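You operate a simulated robot arm through the tools that you are given. There is no shell and no other tool. Be economical: measure what you need, move in short steps, check, and stop when the job is done.

You are at the controls of a simulated robot arm. One attempt, no reset.

JOB
Straighten the crooked hammer head in the jig with the brown upright block.
Fine: loosen the jig knob, push the block against the head, tighten the knob again and draw the block back.

It is judged by the outcome, as a careful person would: the job done as asked, and still so three seconds after it is handed in. It fails if anything else is knocked over, pushed out of place, dropped, spilled or broken.

ROBOT AND FRAMES
A 6-joint arm with a two-finger parallel gripper, fixed in place. Base frame: the origin is at the foot of the arm, x ahead of it, y to its left, z up. Units: cm, rad, N and s.
With the tool pointing down near the work surface it reaches from about 24 to 64 cm from the base axis. Its first joint turns from -1.152 to 1.152 rad. Payload 2.7 kg.
The tool frame sits at the grasp point between the pads (the TCP): z along the fingers, y along the line on which they close. The tips reach 2.3 cm beyond it. The gripper opens to 9.4 cm. The fingers are 3.8 cm wide and 1 cm thick; the gripper's body (5.4 by 9.6 cm) begins 3.9 cm behind the TCP.
Orientation is told as [roll, pitch, yaw] about the base's x, y, z axes, in that order, counted from this pose: with the fingers straight down and closing along the base's y, the tool's x points along the base's -x, its y along +y and its z along -z.

CONTROLS
- The arm moves only by the tool servo_tool. Its arguments are lists of equal length, an entry for each row: "delta_pos": the shift along the tool's x, y, z in mm, a list of three; "angular": the turn, a rotation vector about the tool's x, y, z in rad, a list of three; "grip": the gripper command, from -1 (shut) to 1 (fully open), values between in proportion. In form: {"delta_pos": [[tx, ty, tz], ...], "angular": [[rx, ry, rz], ...], "grip": [grip, ...]}. A call has 1 to 20 rows; each row is the pose to reach, as a shift and turn from the pose commanded when the call began, along the tool's axes at that moment. Rows are played at 5 a second. More than 5 cm and 0.15 rad between two rows, or a gripper value outside its range, and nothing of the call is played. Where a pose cannot be reached the arm comes as near as it can. A force on the tool above 50 N (or 10 N above the force at the start of the call, whichever is more), or a blocked arm, ends the call early, and 0.2 s more pass. The fingers move at their own pace (about 4.5 cm/s each) and stop on an object; they squeeze with about 31 N. The grip force told is the motor's: it shows also when the fingers shut on nothing. Time passes only in rows, and 0.2 s behind the last, so rows that repeat a pose let the fingers close. It gives the time, the measured TCP pose, the force on the tool (base axes), the opening and the grip force at its end, in the units of the frame above (readings bear some noise), and new pictures: "views" is both (left out), scene, wrist or none.
- Cameras (640 x 400 px; columns grow to the right, rows downward): "scene" is fixed at [6.7, -42.27, 141.68]; the picture's right is [0.86, -0.51, 0.00], its down [-0.23, -0.39, -0.89] and it looks along [0.45, 0.77, -0.45] (base axes); focal length 338 px, centre (320, 200). "wrist" rides on the gripper at [-3.9, 0, -4.4] in the tool frame; the picture's right is [0.00, -1.00, 0.00], its down [0.97, 0.00, -0.24] and it looks along [0.24, 0.00, 0.97] (tool axes); focal length 218 px, centre (320, 200).
- pixel_to_xyz(camera, pixels): for up to 12 pixels [column, row] of the newest picture of that camera ("zoom" is the newest enlarged one), the place [x, y, z] in the base frame of the surface seen there, good to about 0.3 cm. The clock stands still meanwhile.
- close_up(camera, box): a new picture of the part [left, top, right, bottom] of that camera's present view, enlarged. The clock stands still meanwhile.
- hand_in(): hands the job in; it is judged then, once.

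Keep the steps short. Do not move on a guess: measure, check each grasp and each placing, and mend mistakes. In all there are 80 turns and 170 pictures (those below and enlarged ones count). Leave the gripper open and the arm clear of the work at the hand-in unless told otherwise, and finish with a single line.

The tools are called by a JSON object that holds its "method" and its "body". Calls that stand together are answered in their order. servo_tool: Moves the arm, as the interface text tells. Its arguments: {"type":"object","properties":{"delta_pos":{"type":"array","items":{"type":"array","items":{"type":"number"}}},"angular":{"type":"array","items":{"type":"array","items":{"type":"number"}}},"grip":{"type":"array","items":{"type":"number"}},"views":{"type":"string","enum":["both","scene","wrist","none"]}},"required":["delta_pos","angular","grip"]} The other tools are called the same way: pixel_to_xyz (camera, pixels) gives the place of the surface under pixels of a picture; close_up (camera, box) takes an enlarged picture of a part of a camera's view; hand_in () hands the job in.

At the start:

```text
time_s: 0.0
position: [34.48, 21.0, 109.54]
orientation: [0.001, 0.001, 0.0]
wrist_force: [-0.4, 0.9, 0.7]
gripper_width: 9.39
gripper_force: 0.0
```

scene: 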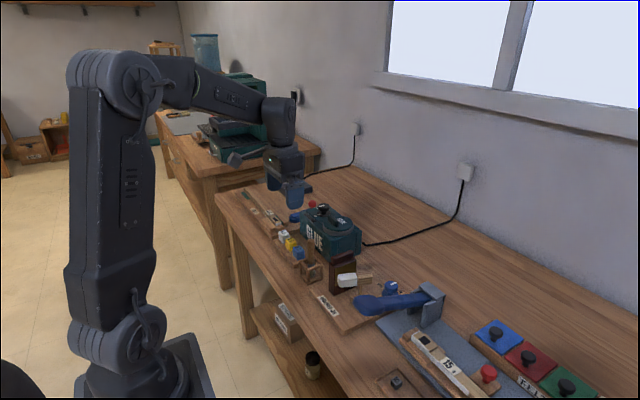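
wrist: 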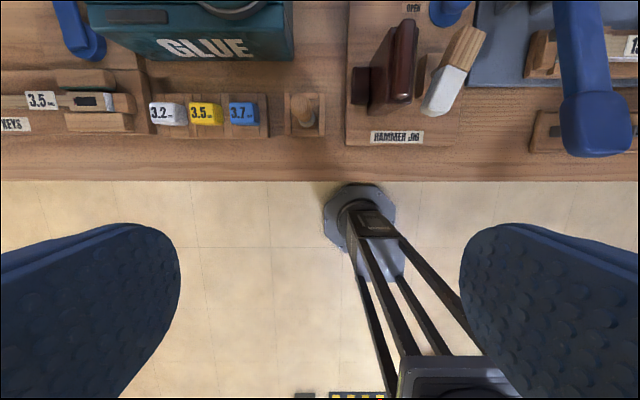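

I see the hammer jig in the wrist picture around (400,80), with a brown upright block, a white and wood hammer head and a blue knob. I'll enlarge both views.

{"method": "close_up", "body": {"camera": "wrist", "box": [330, 0, 510, 150]}}

{"method": "close_up", "body": {"camera": "scene", "box": [290, 230, 450, 340]}}

```text
2.67 times, centred on (420, 75) of wrist
```

zoom: 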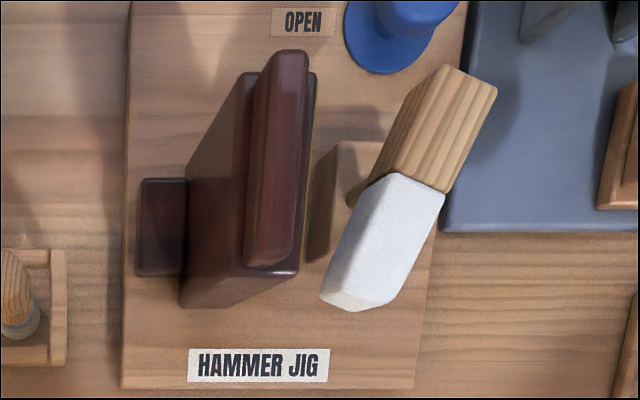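

```text
3.64 times, centred on (370, 285) of scene
```

zoom: 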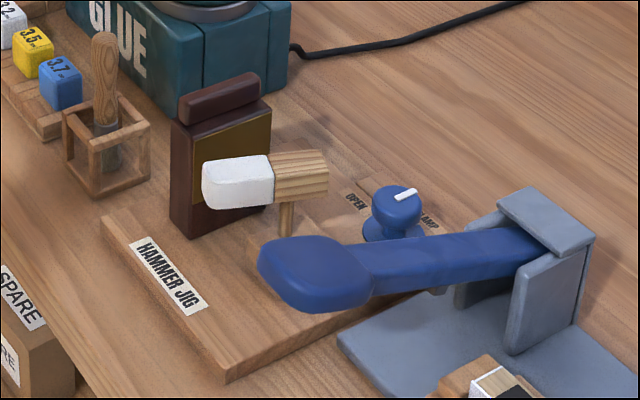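

The knob has a white pointer between OPEN and CLAMP, the head sits on a post, and the block's olive face looks toward -y. Next I measure places in the scene zoom and then in the wrist picture.

{"method": "pixel_to_xyz", "body": {"camera": "zoom", "pixels": [[187, 102], [255, 80], [190, 125], [265, 105], [190, 225], [268, 160], [205, 185], [270, 165], [325, 170], [285, 215], [395, 205], [405, 193]]}}

{"method": "pixel_to_xyz", "body": {"camera": "wrist", "pixels": [[410, 22], [400, 95], [385, 110], [360, 85], [425, 108], [452, 112], [463, 30], [447, 10], [388, 137], [437, 60], [590, 120], [350, 140]]}}

{"method": "close_up", "body": {"camera": "scene", "box": [365, 265, 415, 300]}}

```text
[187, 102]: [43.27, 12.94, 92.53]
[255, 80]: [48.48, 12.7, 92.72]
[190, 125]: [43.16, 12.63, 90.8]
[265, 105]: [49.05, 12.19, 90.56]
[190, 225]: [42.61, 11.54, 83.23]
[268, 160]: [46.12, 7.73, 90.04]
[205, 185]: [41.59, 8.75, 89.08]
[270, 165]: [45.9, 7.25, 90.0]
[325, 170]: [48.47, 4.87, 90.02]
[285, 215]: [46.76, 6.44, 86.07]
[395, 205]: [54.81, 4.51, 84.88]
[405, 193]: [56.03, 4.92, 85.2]
```

```text
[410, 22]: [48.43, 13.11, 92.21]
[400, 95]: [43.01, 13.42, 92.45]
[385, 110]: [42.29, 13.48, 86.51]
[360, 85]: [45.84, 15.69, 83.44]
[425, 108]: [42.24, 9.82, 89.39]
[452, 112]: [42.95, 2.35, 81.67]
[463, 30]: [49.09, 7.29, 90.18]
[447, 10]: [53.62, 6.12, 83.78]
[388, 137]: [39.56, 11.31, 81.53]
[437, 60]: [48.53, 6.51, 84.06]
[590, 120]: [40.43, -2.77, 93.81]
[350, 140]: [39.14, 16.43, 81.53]
```

```text
11.43 times, centred on (390, 282) of scene
```

zoom: 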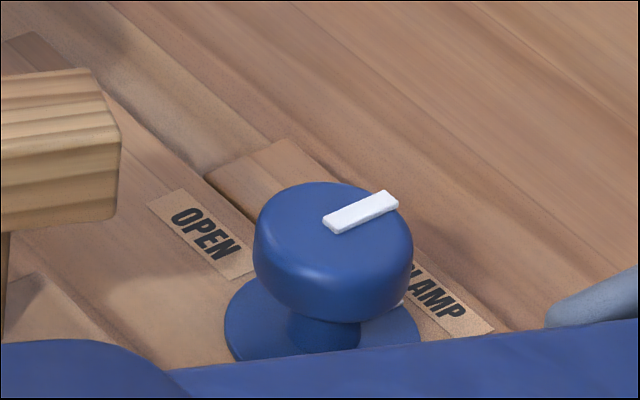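

The pointer looks to be toward +x. I want a top view before touching, so I measure the knob and the bench height here.

{"method": "pixel_to_xyz", "body": {"camera": "zoom", "pixels": [[335, 225], [393, 200], [300, 205], [330, 195], [380, 240], [270, 225], [330, 290], [200, 235], [445, 305], [240, 320], [320, 335], [350, 250]]}}

{"method": "pixel_to_xyz", "body": {"camera": "scene", "pixels": [[440, 230], [350, 190], [560, 320], [430, 290], [372, 305], [420, 300], [350, 325], [340, 318], [325, 265]]}}

```text
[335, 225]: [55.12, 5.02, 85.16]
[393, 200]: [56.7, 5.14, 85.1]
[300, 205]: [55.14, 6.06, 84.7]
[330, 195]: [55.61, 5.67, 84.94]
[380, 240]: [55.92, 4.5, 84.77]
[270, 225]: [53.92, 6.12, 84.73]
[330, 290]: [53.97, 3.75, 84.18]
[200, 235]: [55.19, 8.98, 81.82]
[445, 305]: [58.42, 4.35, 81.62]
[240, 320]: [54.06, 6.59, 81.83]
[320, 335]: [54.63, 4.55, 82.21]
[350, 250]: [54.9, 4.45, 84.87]
```

```text
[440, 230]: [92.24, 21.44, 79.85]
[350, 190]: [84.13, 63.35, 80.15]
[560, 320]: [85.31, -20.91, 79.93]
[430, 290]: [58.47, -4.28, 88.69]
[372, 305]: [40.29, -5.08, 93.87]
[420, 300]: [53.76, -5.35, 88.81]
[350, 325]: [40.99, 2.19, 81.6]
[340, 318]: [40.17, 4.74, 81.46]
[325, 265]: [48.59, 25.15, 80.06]
```

The measured bench is at z≈80.0 and the jig board at ≈81.6, not 84.2. Both cameras agree, so I'll trust the measurements and go slowly near contact. Next I move high over the jig to about (50, 6, 106) for a top view.

{"method": "servo_tool", "body": {"delta_pos": [[-30, -30, 7], [-60, -60, 14], [-90, -90, 21], [-120, -120, 28], [-155, -150, 35], [-155, -150, 35]], "angular": [[0, 0, 0], [0, 0, 0], [0, 0, 0], [0, 0, 0], [0, 0, 0], [0, 0, 0]], "grip": [1, 1, 1, 1, 1, 1]}}

```text
time_s: 1.4
position: [49.91, 5.97, 106.16]
orientation: [0.002, 0.0, 0.0]
wrist_force: [-0.2, 0.3, 0.4]
gripper_width: 9.38
gripper_force: 0.1
```

scene: 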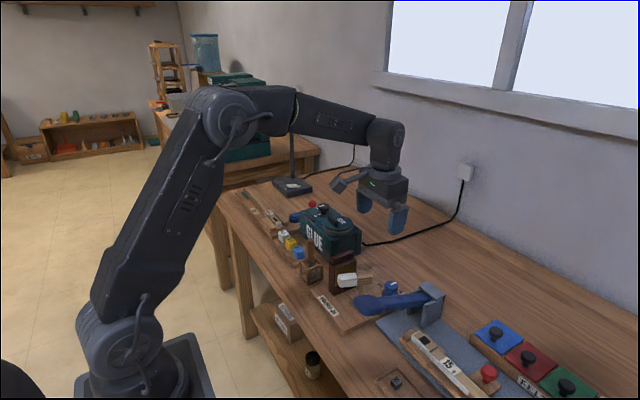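
wrist: 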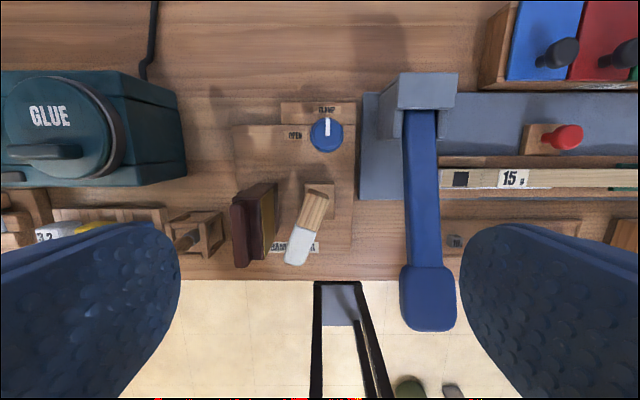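

{"method": "close_up", "body": {"camera": "wrist", "box": [220, 90, 420, 270]}}

{"method": "pixel_to_xyz", "body": {"camera": "wrist", "pixels": [[326, 134], [326, 120], [326, 150], [311, 134], [342, 134], [295, 136], [326, 109], [405, 90], [410, 150], [240, 192], [240, 262], [428, 300]]}}

```text
2.22 times, centred on (320, 180) of wrist
```

zoom: 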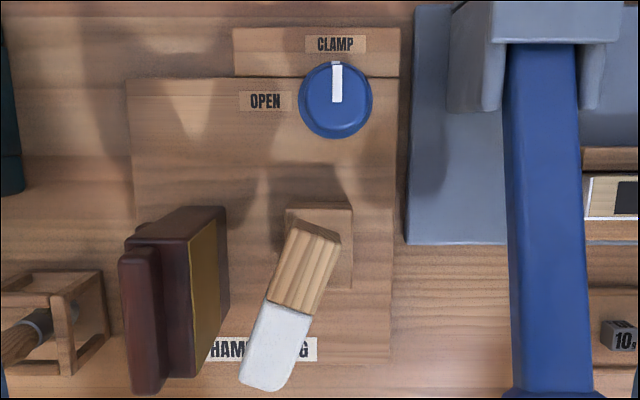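

```text
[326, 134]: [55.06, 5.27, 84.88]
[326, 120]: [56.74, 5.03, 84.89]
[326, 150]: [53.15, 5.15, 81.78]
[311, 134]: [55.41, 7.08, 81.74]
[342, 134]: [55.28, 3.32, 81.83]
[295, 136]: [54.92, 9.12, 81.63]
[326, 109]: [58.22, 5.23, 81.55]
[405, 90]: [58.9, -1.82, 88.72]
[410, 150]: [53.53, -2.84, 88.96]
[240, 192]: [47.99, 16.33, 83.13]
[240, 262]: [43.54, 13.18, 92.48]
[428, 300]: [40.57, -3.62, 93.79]
```

The pointer is at CLAMP (+x) and OPEN lies toward +y, so the knob turns 90° counterclockwise seen from above. The knob centre is about (55.1, 5.2), its top z≈84.9, its diameter about 3.4. To keep the gripper body clear of the hammer head I'll turn it in two 45° grips, starting from -0.39 rad yaw. First I go over the knob at z≈93 with the gripper part open.

{"method": "servo_tool", "body": {"delta_pos": [[-30, -7.7, 0], [-52, -7.7, 30], [-52, -7.7, 65], [-52, -7.7, 100], [-52, -7.7, 130], [-52, -7.7, 130]], "angular": [[0, 0, 0.13], [0, 0, 0.26], [0, 0, 0.39], [0, 0, 0.39], [0, 0, 0.39], [0, 0, 0.39]], "grip": [0.4, 0.4, 0.4, 0.4, 0.4, 0.4]}}

```text
time_s: 2.8
position: [55.24, 4.93, 93.07]
orientation: [0.001, 0.0, -0.388]
wrist_force: [0.0, 0.3, 0.1]
gripper_width: 6.57
gripper_force: 0.0
```

scene: 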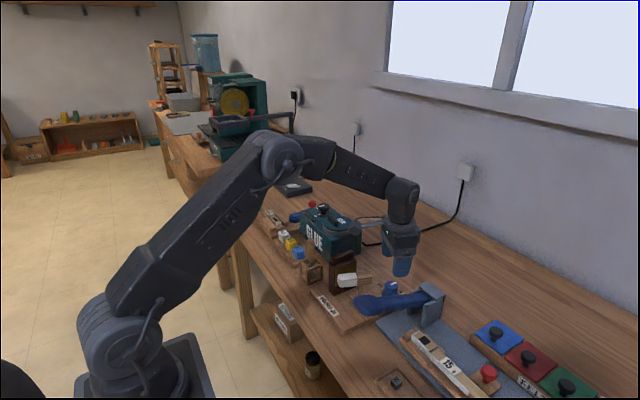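
wrist: 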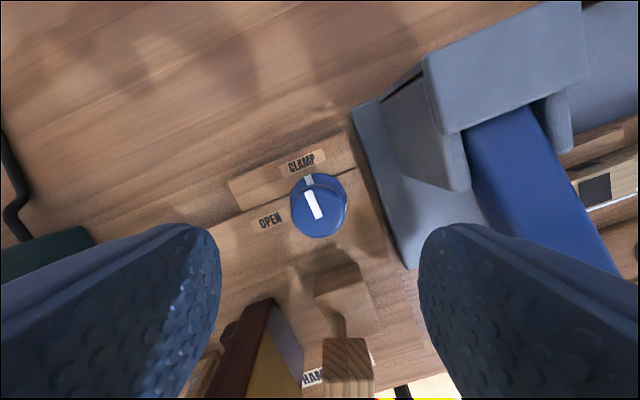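

The gripper is centred over the knob. I check the clearance of the grey stand beside it and re-measure the knob.

{"method": "pixel_to_xyz", "body": {"camera": "wrist", "pixels": [[425, 60], [400, 120], [450, 185], [360, 125], [385, 200], [318, 205], [298, 205], [340, 195], [318, 233], [345, 345], [345, 210], [310, 175]]}}

{"method": "close_up", "body": {"camera": "wrist", "box": [240, 130, 400, 250]}}

```text
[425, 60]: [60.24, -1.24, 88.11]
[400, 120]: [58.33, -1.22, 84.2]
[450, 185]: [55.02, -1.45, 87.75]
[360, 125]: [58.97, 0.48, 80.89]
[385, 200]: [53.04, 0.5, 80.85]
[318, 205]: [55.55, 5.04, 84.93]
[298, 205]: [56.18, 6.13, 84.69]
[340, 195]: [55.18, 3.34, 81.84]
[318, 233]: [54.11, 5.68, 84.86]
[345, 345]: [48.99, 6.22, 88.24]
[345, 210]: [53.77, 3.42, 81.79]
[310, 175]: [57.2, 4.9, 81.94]
```

```text
3.33 times, centred on (320, 190) of wrist
```

zoom: 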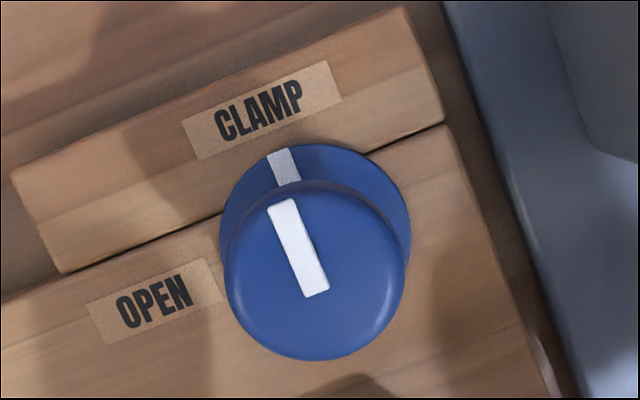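

The knob is centred within 1 mm and the fingers clear the stand (at y≤-1.2). I go down to TCP z≈85.7, with the tips at ≈83.4 above the flange, then close.

{"method": "servo_tool", "body": {"delta_pos": [[0, 1, 25], [0, 1, 50], [0, 1, 65], [0, 1, 74], [0, 1, 74]], "angular": [[0, 0, 0], [0, 0, 0], [0, 0, 0], [0, 0, 0], [0, 0, 0]], "grip": [0.4, 0.4, 0.4, 0.4, 0.4]}}

{"method": "servo_tool", "body": {"delta_pos": [[0, 0, 0], [0, 0, 0], [0, 0, 0], [0, 0, 0]], "angular": [[0, 0, 0], [0, 0, 0], [0, 0, 0], [0, 0, 0]], "grip": [-1, -1, -1, -1]}}

```text
time_s: 4.0
position: [55.23, 5.52, 85.66]
orientation: [0.002, -0.001, -0.388]
wrist_force: [0.9, 0.7, -1.1]
gripper_width: 6.55
gripper_force: 0.1
```

scene: 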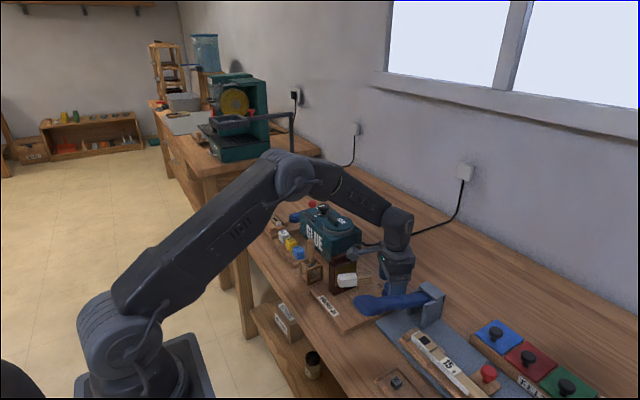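
wrist: 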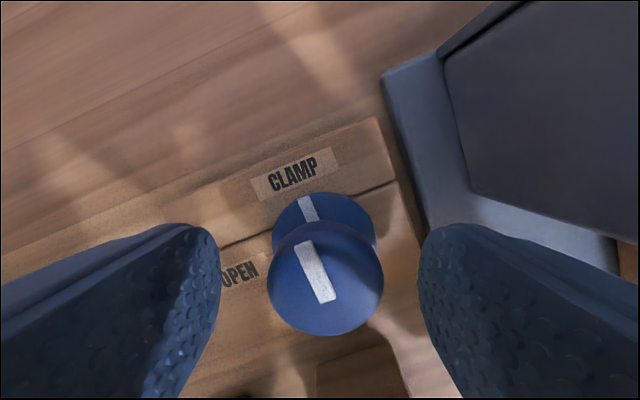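

```text
time_s: 5.0
position: [55.19, 5.12, 85.76]
orientation: [0.001, -0.001, -0.389]
wrist_force: [-4.2, -11.9, 1.7]
gripper_width: 3.35
gripper_force: 45.1
```

scene: 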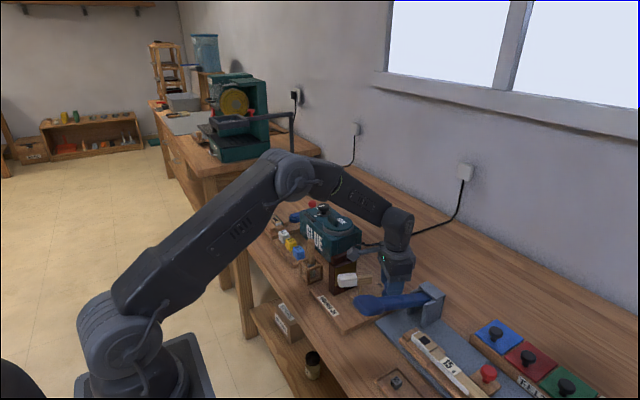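
wrist: 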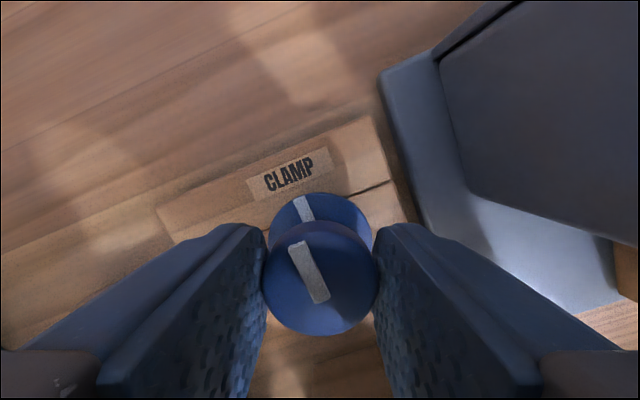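

The knob is held at 3.35 cm, with a 12 N side pull. I relieve that by shifting 3 mm along -tool y, then turn 45° counterclockwise in small rows.

{"method": "servo_tool", "body": {"delta_pos": [[0, -3, 0], [0, -3, 0], [0, -3, 0], [0, -3, 0], [0, -3, 0], [0, -3, 0], [0, -3, 0], [0, -3, 0], [0, -3, 0]], "angular": [[0, 0, 0], [0, 0, -0.1], [0, 0, -0.2], [0, 0, -0.32], [0, 0, -0.44], [0, 0, -0.56], [0, 0, -0.68], [0, 0, -0.79], [0, 0, -0.79]], "grip": [-1, -1, -1, -1, -1, -1, -1, -1, -1], "views": "wrist"}}

```text
time_s: 7.0
position: [55.16, 5.13, 85.61]
orientation: [0.002, -0.004, 0.404]
wrist_force: [-1.8, 22.1, 5.4]
gripper_width: 3.35
gripper_force: 44.3
```

wrist: 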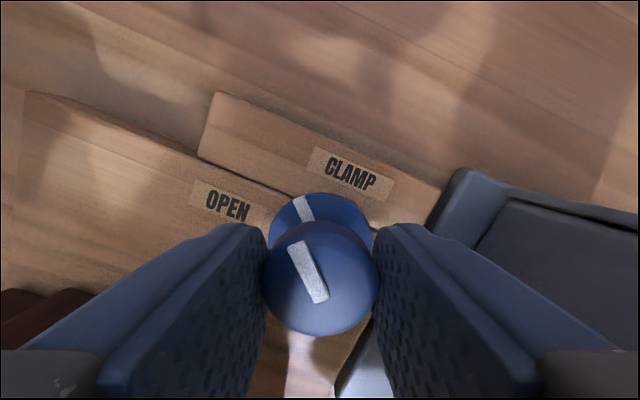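

The knob turned 45° with the gripper. I open, let it settle, and check that it stays.

{"method": "servo_tool", "body": {"delta_pos": [[0, 0, 0], [0, 0, 0], [0, 0, 0]], "angular": [[0, 0, 0], [0, 0, 0], [0, 0, 0]], "grip": [0.4, 0.4, 0.4], "views": "wrist"}}

```text
time_s: 7.8
position: [55.19, 5.02, 85.75]
orientation: [-0.001, -0.001, 0.4]
wrist_force: [0.1, -0.3, -0.3]
gripper_width: 6.59
gripper_force: 0.0
```

wrist: 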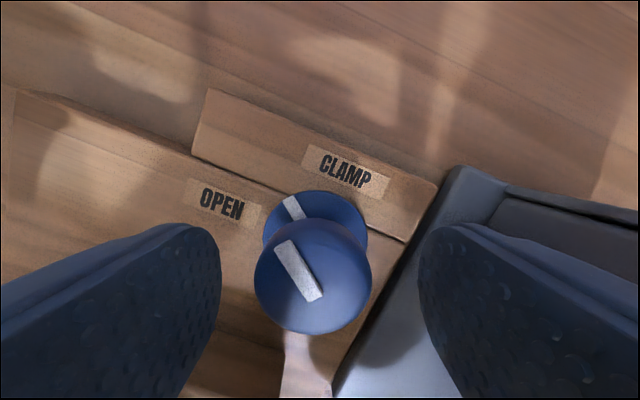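

It stays put, with the knob 1.7 mm toward +tool y. I centre on it while turning back, and then grip again.

{"method": "servo_tool", "body": {"delta_pos": [[0, 1.7, 0], [0, 1.7, 0], [0, 1.7, 0], [0, 1.7, 0], [0, 1.7, 0], [0, 1.7, 0], [0, 1.7, 0], [0, 1.7, 0], [0, 1.7, 0], [0, 1.7, 0], [0, 1.7, 0]], "angular": [[0, 0, 0.13], [0, 0, 0.26], [0, 0, 0.39], [0, 0, 0.52], [0, 0, 0.65], [0, 0, 0.79], [0, 0, 0.79], [0, 0, 0.79], [0, 0, 0.79], [0, 0, 0.79], [0, 0, 0.79]], "grip": [0.4, 0.4, 0.4, 0.4, 0.4, 0.4, 0.4, -1, -1, -1, -1], "views": "wrist"}}

```text
time_s: 10.2
position: [55.15, 5.24, 85.61]
orientation: [0.004, -0.001, -0.39]
wrist_force: [3.7, 8.9, -3.3]
gripper_width: 3.35
gripper_force: 45.0
```

wrist: 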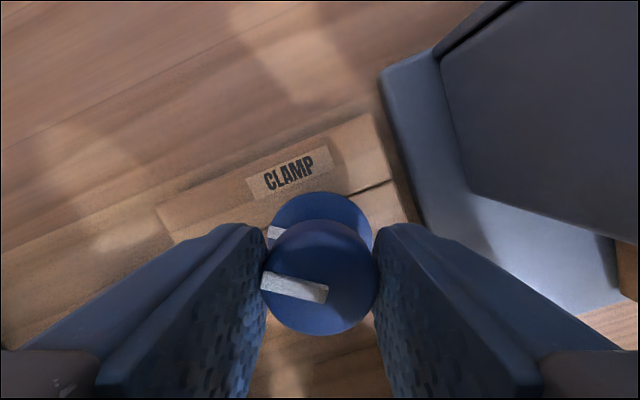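

Gripped again. I turn another 45° to reach OPEN.

{"method": "servo_tool", "body": {"delta_pos": [[0, 1, 0], [0, 1, 0], [0, 1, 0], [0, 1, 0], [0, 1, 0], [0, 1, 0], [0, 1, 0], [0, 1, 0]], "angular": [[0, 0, -0.1], [0, 0, -0.2], [0, 0, -0.32], [0, 0, -0.44], [0, 0, -0.56], [0, 0, -0.68], [0, 0, -0.79], [0, 0, -0.79]], "grip": [-1, -1, -1, -1, -1, -1, -1, -1], "views": "none"}}

{"method": "servo_tool", "body": {"delta_pos": [[0, 0, 0], [0, 0, 0], [0, 0, 0], [0, 0, -30], [0, 0, -70], [0, 0, -110], [0, 0, -110]], "angular": [[0, 0, 0], [0, 0, 0], [0, 0, 0], [0, 0, 0], [0, 0, 0], [0, 0, 0], [0, 0, 0]], "grip": [0.4, 0.4, 0.4, 0.4, 0.4, 0.4, 0.4]}}

```text
time_s: 12.0
position: [55.19, 5.21, 85.69]
orientation: [0.0, -0.002, 0.401]
wrist_force: [0.5, -0.7, 5.5]
gripper_width: 3.33
gripper_force: 45.0
```

```text
time_s: 13.6
position: [55.3, 5.1, 96.47]
orientation: [-0.001, -0.002, 0.399]
wrist_force: [-0.4, -0.3, -0.7]
gripper_width: 6.57
gripper_force: 0.1
```

scene: 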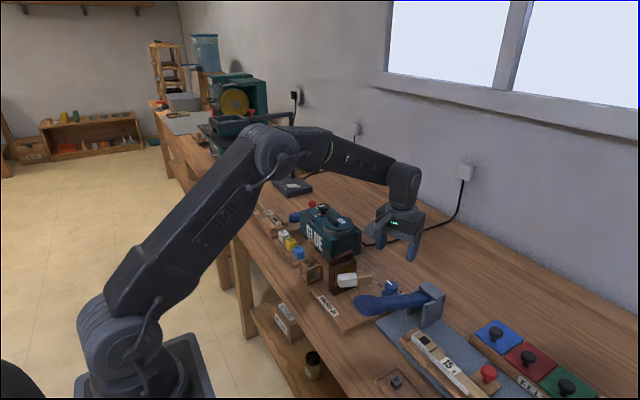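
wrist: 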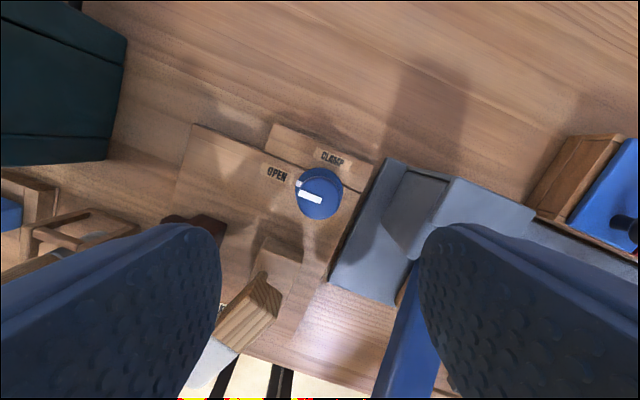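

The knob pointer now looks to be at OPEN. I move high over the block (ridge about (45.9, 12.9), top z≈92.6) with yaw back to 0, then check both.

{"method": "close_up", "body": {"camera": "wrist", "box": [240, 130, 400, 250]}}

{"method": "servo_tool", "body": {"delta_pos": [[0, 0, -40], [0, 0, -75], [18, 36, -75], [37, 72, -75], [55.8, 108, -75], [55.8, 108, -75]], "angular": [[0, 0, 0], [0, 0, 0], [0, 0, 0.13], [0, 0, 0.26], [0, 0, 0.4], [0, 0, 0.4]], "grip": [0.4, 0.4, 0.4, 0.4, 0.4, 0.4]}}

```text
3.33 times, centred on (320, 190) of wrist
```

zoom: 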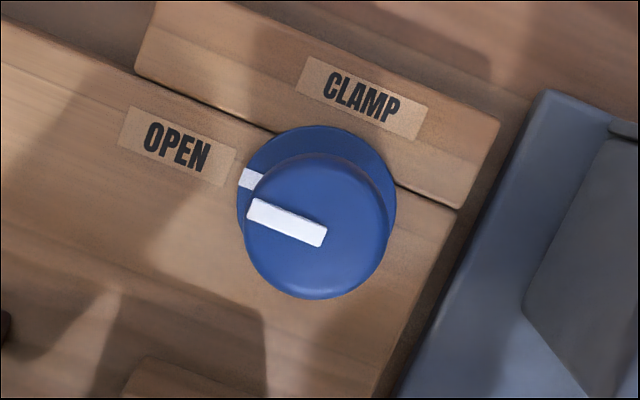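

```text
time_s: 15.0
position: [45.51, 13.13, 104.07]
orientation: [0.001, 0.0, 0.0]
wrist_force: [0.3, -1.0, 0.4]
gripper_width: 6.57
gripper_force: 0.0
```

scene: 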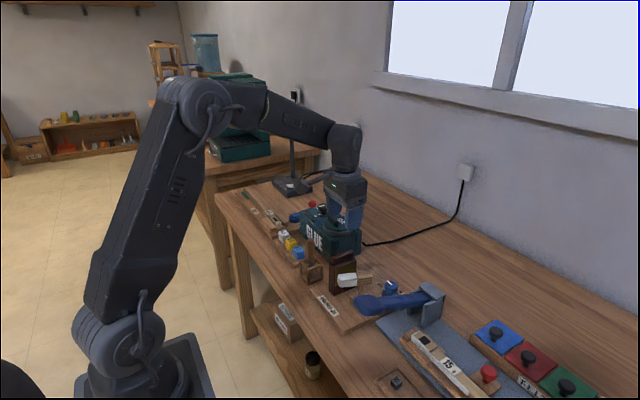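
wrist: 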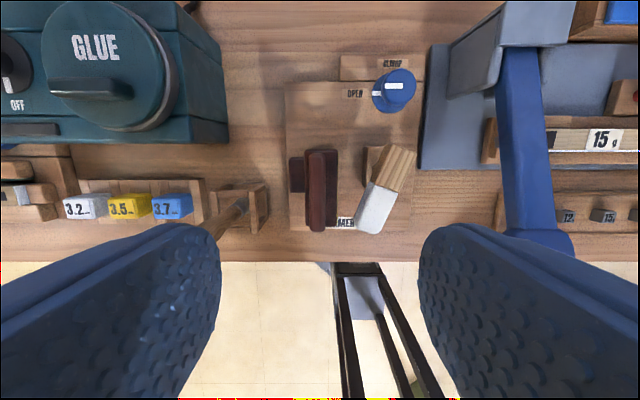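

The knob pointer points squarely at OPEN. I measure the ridge, block, head and the brush handle nearby.

{"method": "close_up", "body": {"camera": "wrist", "box": [220, 110, 440, 250]}}

{"method": "pixel_to_xyz", "body": {"camera": "wrist", "pixels": [[322, 152], [314, 228], [309, 190], [333, 180], [330, 225], [340, 160], [337, 200], [238, 205], [205, 235], [385, 185], [400, 148], [362, 225]]}}

```text
2.86 times, centred on (330, 180) of wrist
```

zoom: 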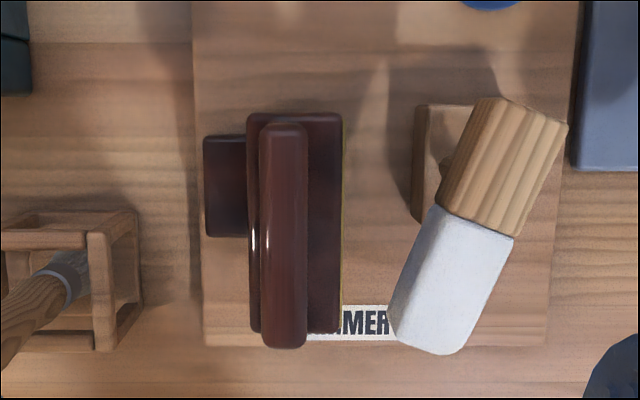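

```text
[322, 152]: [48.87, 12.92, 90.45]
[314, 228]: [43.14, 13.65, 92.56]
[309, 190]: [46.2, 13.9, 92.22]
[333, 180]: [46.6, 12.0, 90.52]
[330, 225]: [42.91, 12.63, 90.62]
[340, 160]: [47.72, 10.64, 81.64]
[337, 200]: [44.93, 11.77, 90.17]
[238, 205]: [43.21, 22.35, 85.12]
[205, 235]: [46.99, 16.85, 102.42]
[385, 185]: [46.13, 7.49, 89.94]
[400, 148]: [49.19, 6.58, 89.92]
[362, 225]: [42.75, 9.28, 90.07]
```

The ridge centre is y≈13.3, 1.2 thick, x 43–48.6, top 92.5, with the shoulder at z≈90.5. I check the brush handle top in the scene view at (310,243).

{"method": "pixel_to_xyz", "body": {"camera": "scene", "pixels": [[310, 241], [310, 250], [310, 258], [346, 262], [312, 262]]}}

{"method": "close_up", "body": {"camera": "scene", "box": [290, 215, 410, 300]}}

```text
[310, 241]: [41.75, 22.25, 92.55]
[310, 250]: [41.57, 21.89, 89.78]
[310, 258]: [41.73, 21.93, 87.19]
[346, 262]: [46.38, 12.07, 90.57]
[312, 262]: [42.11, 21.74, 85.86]
```

```text
4.71 times, centred on (350, 258) of scene
```

zoom: 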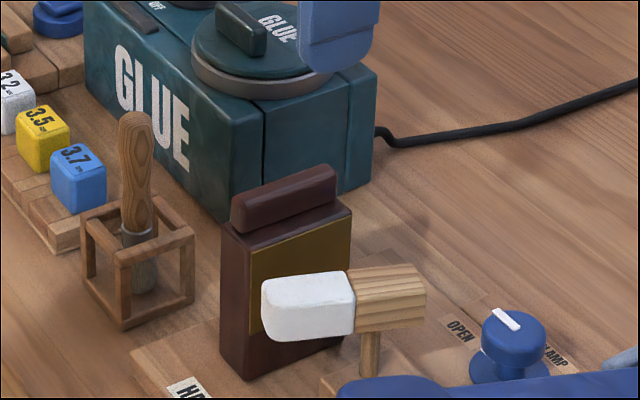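

The brush is well clear. I descend onto the ridge with 3.5 cm opening, TCP z≈93.2 (tips ≈90.9, just above the shoulder), then close.

{"method": "servo_tool", "body": {"delta_pos": [[-3.5, 2, 30], [-3.5, 2, 60], [-3.5, 2, 90], [-3.5, 2, 103], [-3.5, 2, 108], [-3.5, 2, 108]], "angular": [[0, 0, 0], [0, 0, 0], [0, 0, 0], [0, 0, 0], [0, 0, 0], [0, 0, 0]], "grip": [-0.25, -0.25, -0.25, -0.25, -0.25, -0.25]}}

```text
time_s: 16.4
position: [46.11, 13.06, 93.22]
orientation: [0.001, 0.0, -0.001]
wrist_force: [-0.1, -0.3, -0.1]
gripper_width: 3.52
gripper_force: 0.1
```

scene: 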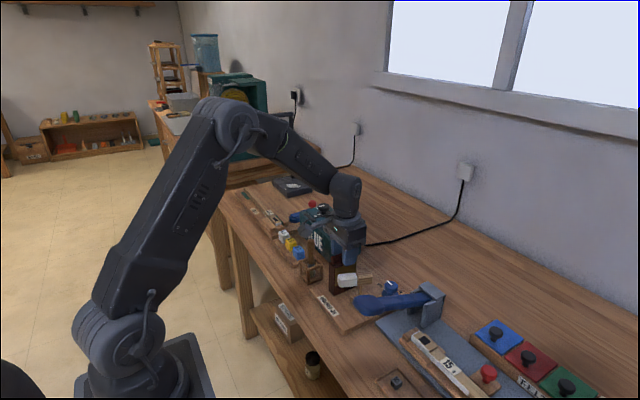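
wrist: 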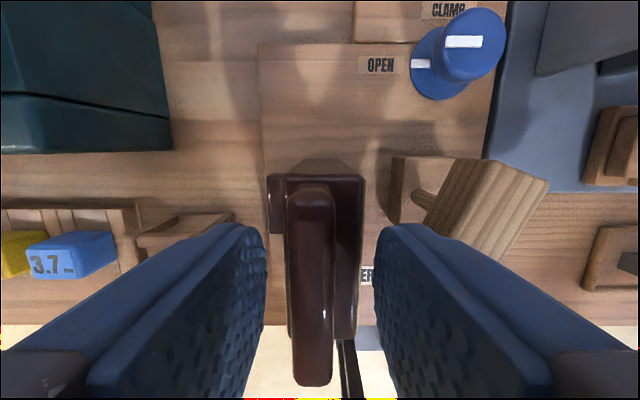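

The fingers straddle the ridge, which is about 2 mm toward +y of centre. I shift and close.

{"method": "servo_tool", "body": {"delta_pos": [[0, 2, 0], [0, 2, 0], [0, 2, 0], [0, 2, 0], [0, 2, 0]], "angular": [[0, 0, 0], [0, 0, 0], [0, 0, 0], [0, 0, 0], [0, 0, 0]], "grip": [-0.25, -1, -1, -1, -1], "views": "wrist"}}

```text
time_s: 17.6
position: [46.26, 13.38, 93.22]
orientation: [0.001, -0.001, 0.001]
wrist_force: [-0.7, -0.1, 0.1]
gripper_width: 1.27
gripper_force: 44.6
```

wrist: 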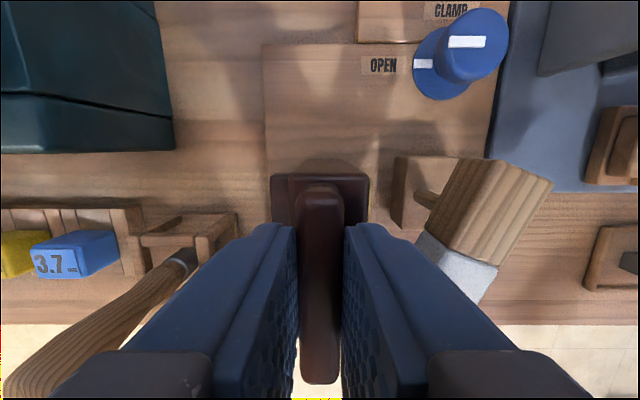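

The ridge is held (1.27 cm, no side load). The face is about y 11.7; I expect the straight position at about y≈7.7, which is some 4 cm of travel. I push along -y, first 20 mm.

{"method": "servo_tool", "body": {"delta_pos": [[0, -4, 0], [0, -8, 0], [0, -12, 0], [0, -16, 0], [0, -20, 0], [0, -20, 0]], "angular": [[0, 0, 0], [0, 0, 0], [0, 0, 0], [0, 0, 0], [0, 0, 0], [0, 0, 0]], "grip": [-1, -1, -1, -1, -1, -1]}}

```text
time_s: 19.0
position: [46.23, 11.38, 93.19]
orientation: [0.002, -0.001, 0.001]
wrist_force: [-7.0, 0.6, 4.2]
gripper_width: 1.26
gripper_force: 44.9
```

scene: 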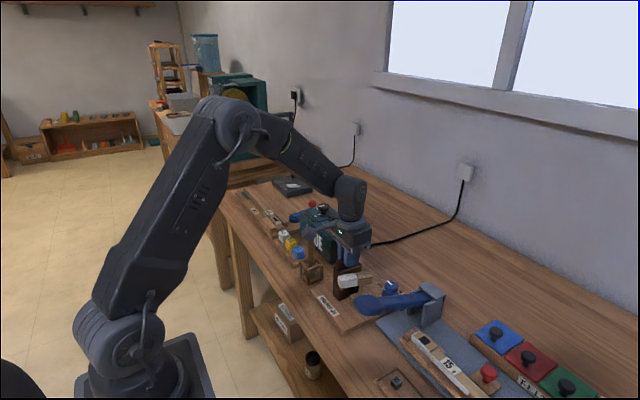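
wrist: 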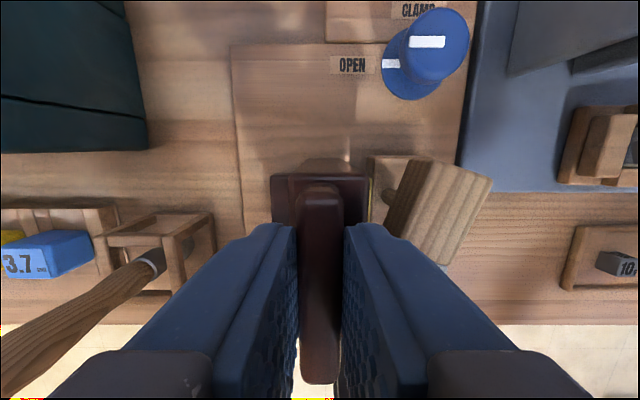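

The block slid freely and now touches the head. I continue 12 mm in small rows.

{"method": "servo_tool", "body": {"delta_pos": [[0, -3, 0], [0, -6, 0], [0, -9, 0], [0, -12, 0], [0, -12, 0]], "angular": [[0, 0, 0], [0, 0, 0], [0, 0, 0], [0, 0, 0], [0, 0, 0]], "grip": [-1, -1, -1, -1, -1], "views": "wrist"}}

{"method": "close_up", "body": {"camera": "scene", "box": [310, 240, 410, 310]}}

```text
time_s: 20.2
position: [46.07, 10.12, 93.3]
orientation: [0.002, 0.001, 0.002]
wrist_force: [3.3, 0.1, -9.9]
gripper_width: 1.25
gripper_force: 45.1
```

wrist: 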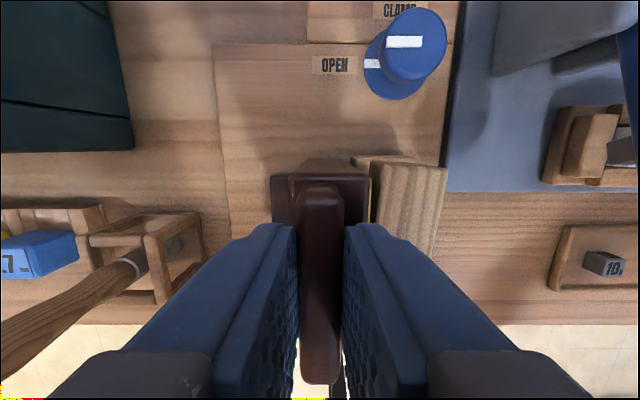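

```text
5.71 times, centred on (360, 275) of scene
```

zoom: 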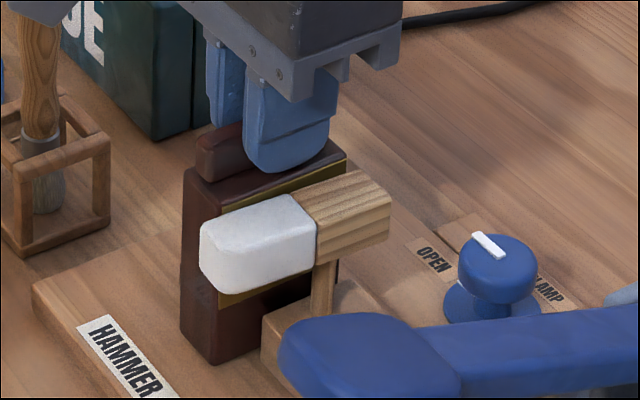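

The head is nearly straight, with a small gap left at the wood end (pixel ~370,200). I push on in 1 mm rows up to 8 mm and watch the force.

{"method": "servo_tool", "body": {"delta_pos": [[0, -1, 0], [0, -2, 0], [0, -3, 0], [0, -4, 0], [0, -4, 0]], "angular": [[0, 0, 0], [0, 0, 0], [0, 0, 0], [0, 0, 0], [0, 0, 0]], "grip": [-1, -1, -1, -1, -1], "views": "wrist"}}

{"method": "close_up", "body": {"camera": "wrist", "box": [260, 130, 480, 270]}}

```text
time_s: 21.4
position: [46.16, 9.83, 93.31]
orientation: [0.002, 0.0, 0.001]
wrist_force: [1.4, 14.6, -16.9]
gripper_width: 1.27
gripper_force: 45.2
```

wrist: 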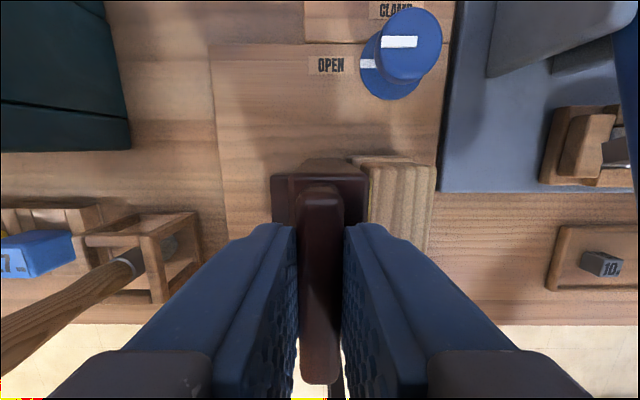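

```text
2.86 times, centred on (370, 200) of wrist
```

zoom: 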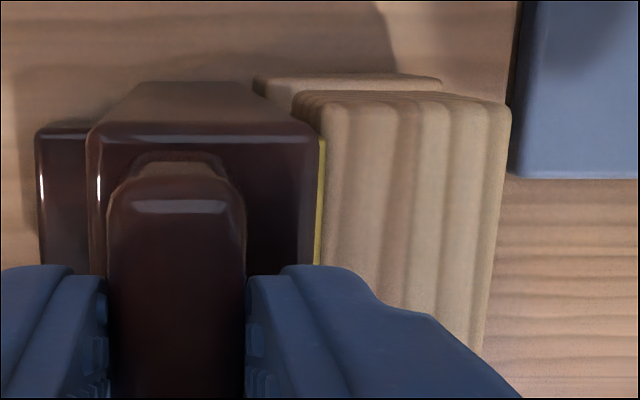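

Contact force in y has risen to 15 N and the head is practically flush. I press a further 2 mm to seat it fully.

{"method": "servo_tool", "body": {"delta_pos": [[0, -1, 0], [0, -2, 0], [0, -2, 0], [0, -2, 0]], "angular": [[0, 0, 0], [0, 0, 0], [0, 0, 0], [0, 0, 0]], "grip": [-1, -1, -1, -1], "views": "wrist"}}

{"method": "close_up", "body": {"camera": "wrist", "box": [260, 130, 480, 270]}}

{"method": "close_up", "body": {"camera": "scene", "box": [310, 240, 410, 310]}}

```text
time_s: 22.4
position: [46.05, 9.9, 93.32]
orientation: [0.005, 0.0, 0.001]
wrist_force: [3.5, 30.7, -18.0]
gripper_width: 1.27
gripper_force: 45.1
```

wrist: 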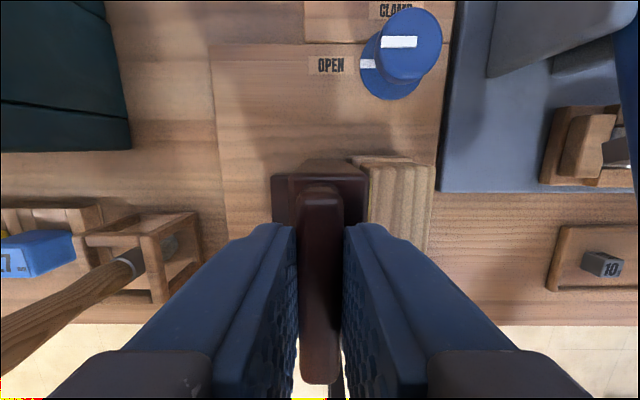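

```text
2.86 times, centred on (370, 200) of wrist
```

zoom: 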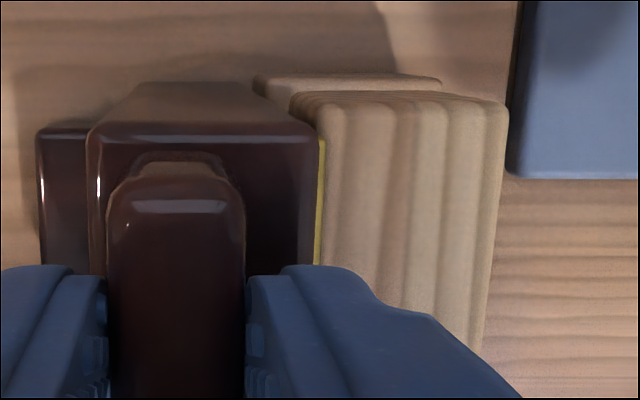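

```text
5.71 times, centred on (360, 275) of scene
```

zoom: 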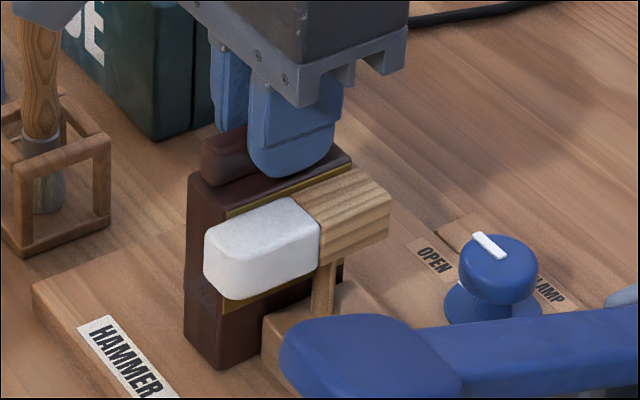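

Flush and firmly blocked at 31 N; the head lies along the olive face. I ease the command back 2 mm (still pressing), open slightly, and lift straight up.

{"method": "servo_tool", "body": {"delta_pos": [[0, 1, 0], [0, 2, 0], [0, 2, 0], [0, 2, 0], [0, 2, 0], [0, 2, -30], [0, 2, -70], [0, 2, -110], [0, 2, -110]], "angular": [[0, 0, 0], [0, 0, 0], [0, 0, 0], [0, 0, 0], [0, 0, 0], [0, 0, 0], [0, 0, 0], [0, 0, 0], [0, 0, 0]], "grip": [-1, -1, -0.25, -0.25, -0.25, -0.25, -0.25, -0.25, -0.25]}}

{"method": "close_up", "body": {"camera": "wrist", "box": [220, 110, 440, 250]}}

```text
time_s: 24.4
position: [46.3, 9.7, 104.04]
orientation: [0.001, -0.001, 0.001]
wrist_force: [-0.7, 0.2, -1.0]
gripper_width: 3.52
gripper_force: 0.0
```

scene: 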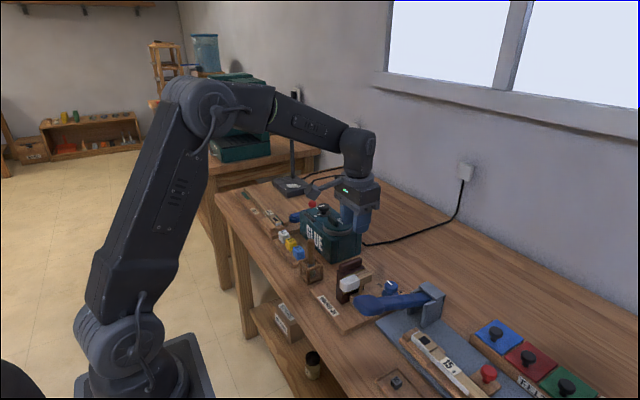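
wrist: 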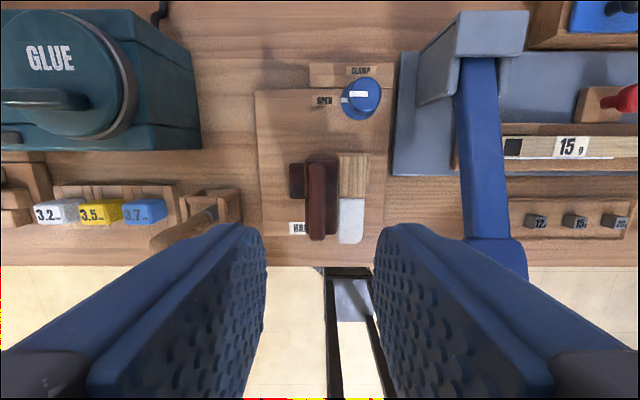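

```text
2.86 times, centred on (330, 180) of wrist
```

zoom: 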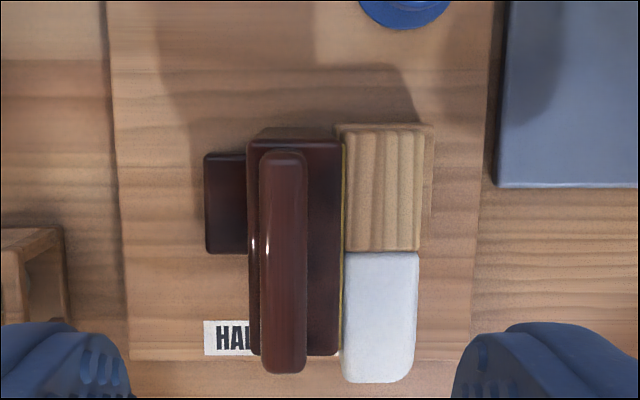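

The head lies straight along the block and both stay. Now over the knob again at (55.2, 5.2) with +0.39 yaw, down to z≈93 to check.

{"method": "servo_tool", "body": {"delta_pos": [[-30, -15, 0], [-60, -30, 0], [-89, -45, 0], [-89, -45, 40], [-89, -45, 80], [-89, -45, 110], [-89, -45, 110]], "angular": [[0, 0, -0.13], [0, 0, -0.26], [0, 0, -0.39], [0, 0, -0.39], [0, 0, -0.39], [0, 0, -0.39], [0, 0, -0.39]], "grip": [0.4, 0.4, 0.4, 0.4, 0.4, 0.4, 0.4], "views": "wrist"}}

```text
time_s: 26.0
position: [55.09, 5.34, 93.24]
orientation: [0.002, -0.001, 0.39]
wrist_force: [-0.4, -0.9, 0.3]
gripper_width: 6.6
gripper_force: 0.0
```

wrist: 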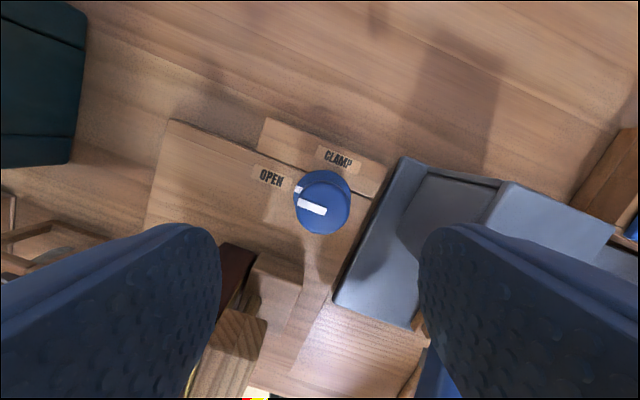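

The knob is centred (column 322). I descend 75 mm and close.

{"method": "servo_tool", "body": {"delta_pos": [[0, 0, 25], [0, 0, 50], [0, 0, 67], [0, 0, 75], [0, 0, 75], [0, 0, 75], [0, 0, 75], [0, 0, 75], [0, 0, 75]], "angular": [[0, 0, 0], [0, 0, 0], [0, 0, 0], [0, 0, 0], [0, 0, 0], [0, 0, 0], [0, 0, 0], [0, 0, 0], [0, 0, 0]], "grip": [0.4, 0.4, 0.4, 0.4, 0.4, -1, -1, -1, -1], "views": "wrist"}}

```text
time_s: 28.0
position: [55.12, 5.21, 85.77]
orientation: [0.0, -0.002, 0.39]
wrist_force: [6.0, -17.6, -5.6]
gripper_width: 3.36
gripper_force: 45.4
```

wrist: 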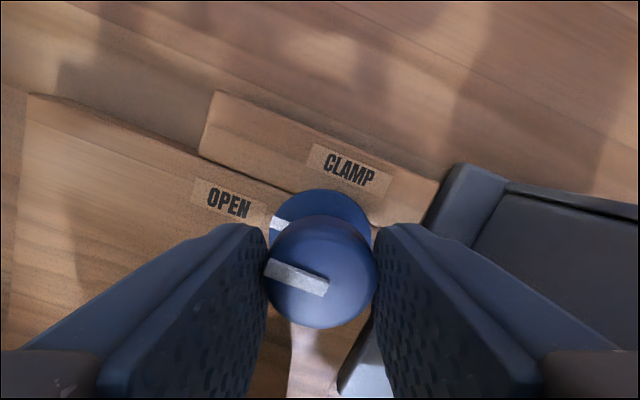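

Held at 3.36 cm with an 18 N side pull; I shift 1.5 mm to relieve it and turn 45° clockwise.

{"method": "servo_tool", "body": {"delta_pos": [[0, -1.5, 0], [0, -1.5, 0], [0, -1.5, 0], [0, -1.5, 0], [0, -1.5, 0], [0, -1.5, 0], [0, -1.5, 0], [0, -1.5, 0], [0, -1.5, 0]], "angular": [[0, 0, 0], [0, 0, 0.1], [0, 0, 0.2], [0, 0, 0.32], [0, 0, 0.44], [0, 0, 0.56], [0, 0, 0.68], [0, 0, 0.79], [0, 0, 0.79]], "grip": [-1, -1, -1, -1, -1, -1, -1, -1, -1], "views": "none"}}

{"method": "servo_tool", "body": {"delta_pos": [[0, 0, 0], [0, 0, 0], [0, 0, 0]], "angular": [[0, 0, 0], [0, 0, 0], [0, 0, 0]], "grip": [0.4, 0.4, 0.4], "views": "wrist"}}

```text
time_s: 30.0
position: [55.16, 5.19, 85.74]
orientation: [0.003, 0.001, -0.4]
wrist_force: [-4.3, -4.5, 0.7]
gripper_width: 3.33
gripper_force: 45.1
```

```text
time_s: 30.8
position: [55.2, 5.21, 85.77]
orientation: [0.001, 0.0, -0.4]
wrist_force: [-0.1, -0.3, 0.4]
gripper_width: 6.57
gripper_force: 0.1
```

wrist: 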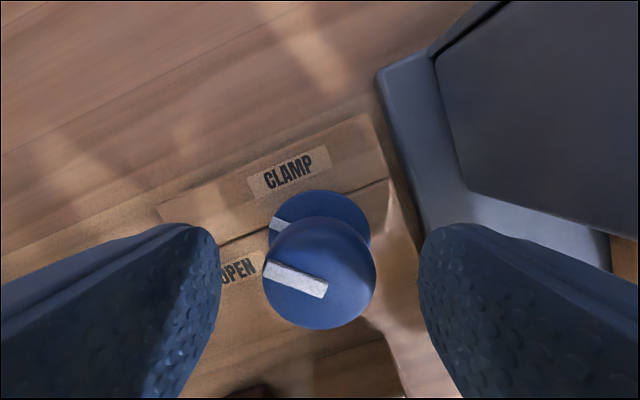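

Half way, centred. I turn the open gripper back, grip, and do the second 45°.

{"method": "servo_tool", "body": {"delta_pos": [[0, 0, 0], [0, 0, 0], [0, 0, 0], [0, 0, 0], [0, 0, 0], [0, 0, 0], [0, 0, 0], [0, 0, 0], [0, 0, 0], [0, 0, 0], [0, 0, 0]], "angular": [[0, 0, -0.13], [0, 0, -0.26], [0, 0, -0.39], [0, 0, -0.52], [0, 0, -0.65], [0, 0, -0.79], [0, 0, -0.79], [0, 0, -0.79], [0, 0, -0.79], [0, 0, -0.79], [0, 0, -0.79]], "grip": [0.4, 0.4, 0.4, 0.4, 0.4, 0.4, 0.4, -1, -1, -1, -1], "views": "wrist"}}

{"method": "servo_tool", "body": {"delta_pos": [[0, 0, 0], [0, 0, 0], [0, 0, 0], [0, 0, 0], [0, 0, 0], [0, 0, 0], [0, 0, 0], [0, 0, 0]], "angular": [[0, 0, 0.1], [0, 0, 0.2], [0, 0, 0.32], [0, 0, 0.44], [0, 0, 0.56], [0, 0, 0.68], [0, 0, 0.79], [0, 0, 0.79]], "grip": [-1, -1, -1, -1, -1, -1, -1, -1], "views": "wrist"}}

```text
time_s: 33.2
position: [55.05, 5.23, 85.78]
orientation: [0.004, -0.002, 0.39]
wrist_force: [-2.2, 3.3, 0.6]
gripper_width: 3.35
gripper_force: 44.7
```

wrist: 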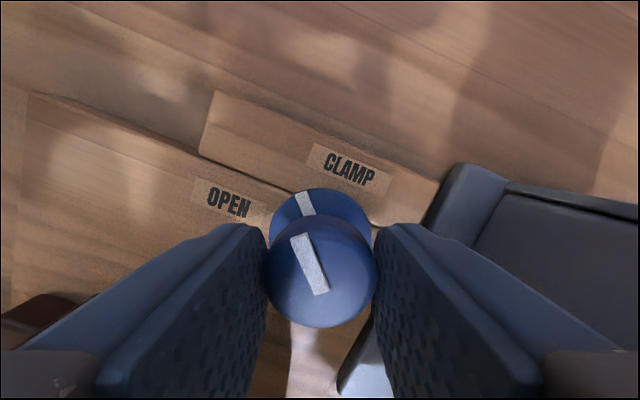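

```text
time_s: 35.0
position: [55.12, 5.21, 85.87]
orientation: [0.002, -0.002, -0.397]
wrist_force: [-1.6, 7.9, -0.3]
gripper_width: 3.37
gripper_force: 45.0
```

wrist: 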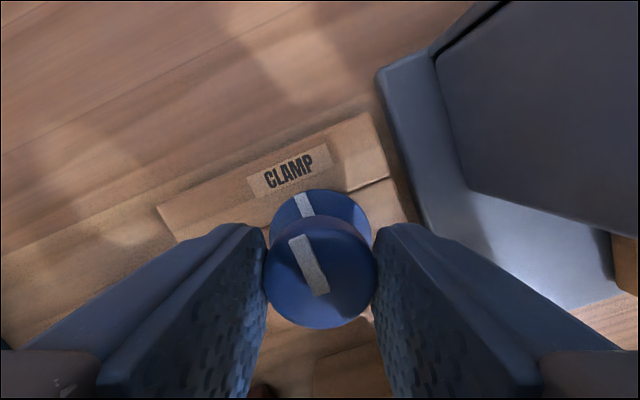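

The pointer is at CLAMP again. I release, lift, and check the knob and head.

{"method": "servo_tool", "body": {"delta_pos": [[0, 0, 0], [0, 0, 0], [0, 0, 0], [0, 0, -35], [0, 0, -75], [0, 0, -115], [0, 0, -155], [0, 0, -185], [0, 0, -185]], "angular": [[0, 0, 0], [0, 0, 0], [0, 0, 0], [0, 0, 0], [0, 0, 0], [0, 0, -0.13], [0, 0, -0.26], [0, 0, -0.39], [0, 0, -0.39]], "grip": [0.4, 0.4, 0.4, 0.4, 0.4, 0.4, 0.4, 0.4, 0.4], "views": "wrist"}}

{"method": "close_up", "body": {"camera": "wrist", "box": [220, 130, 420, 290]}}

```text
time_s: 37.0
position: [55.11, 5.11, 104.18]
orientation: [0.003, 0.001, -0.006]
wrist_force: [-0.3, -0.4, -0.6]
gripper_width: 6.59
gripper_force: 0.1
```

wrist: 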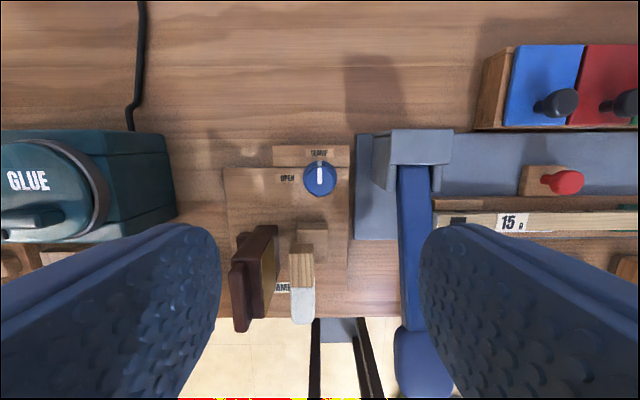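

```text
2.50 times, centred on (320, 210) of wrist
```

zoom: 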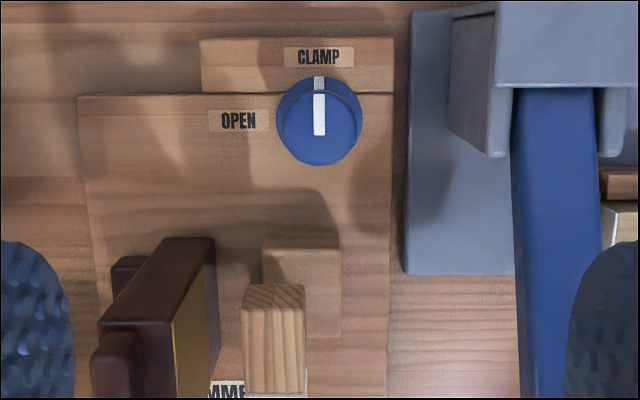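

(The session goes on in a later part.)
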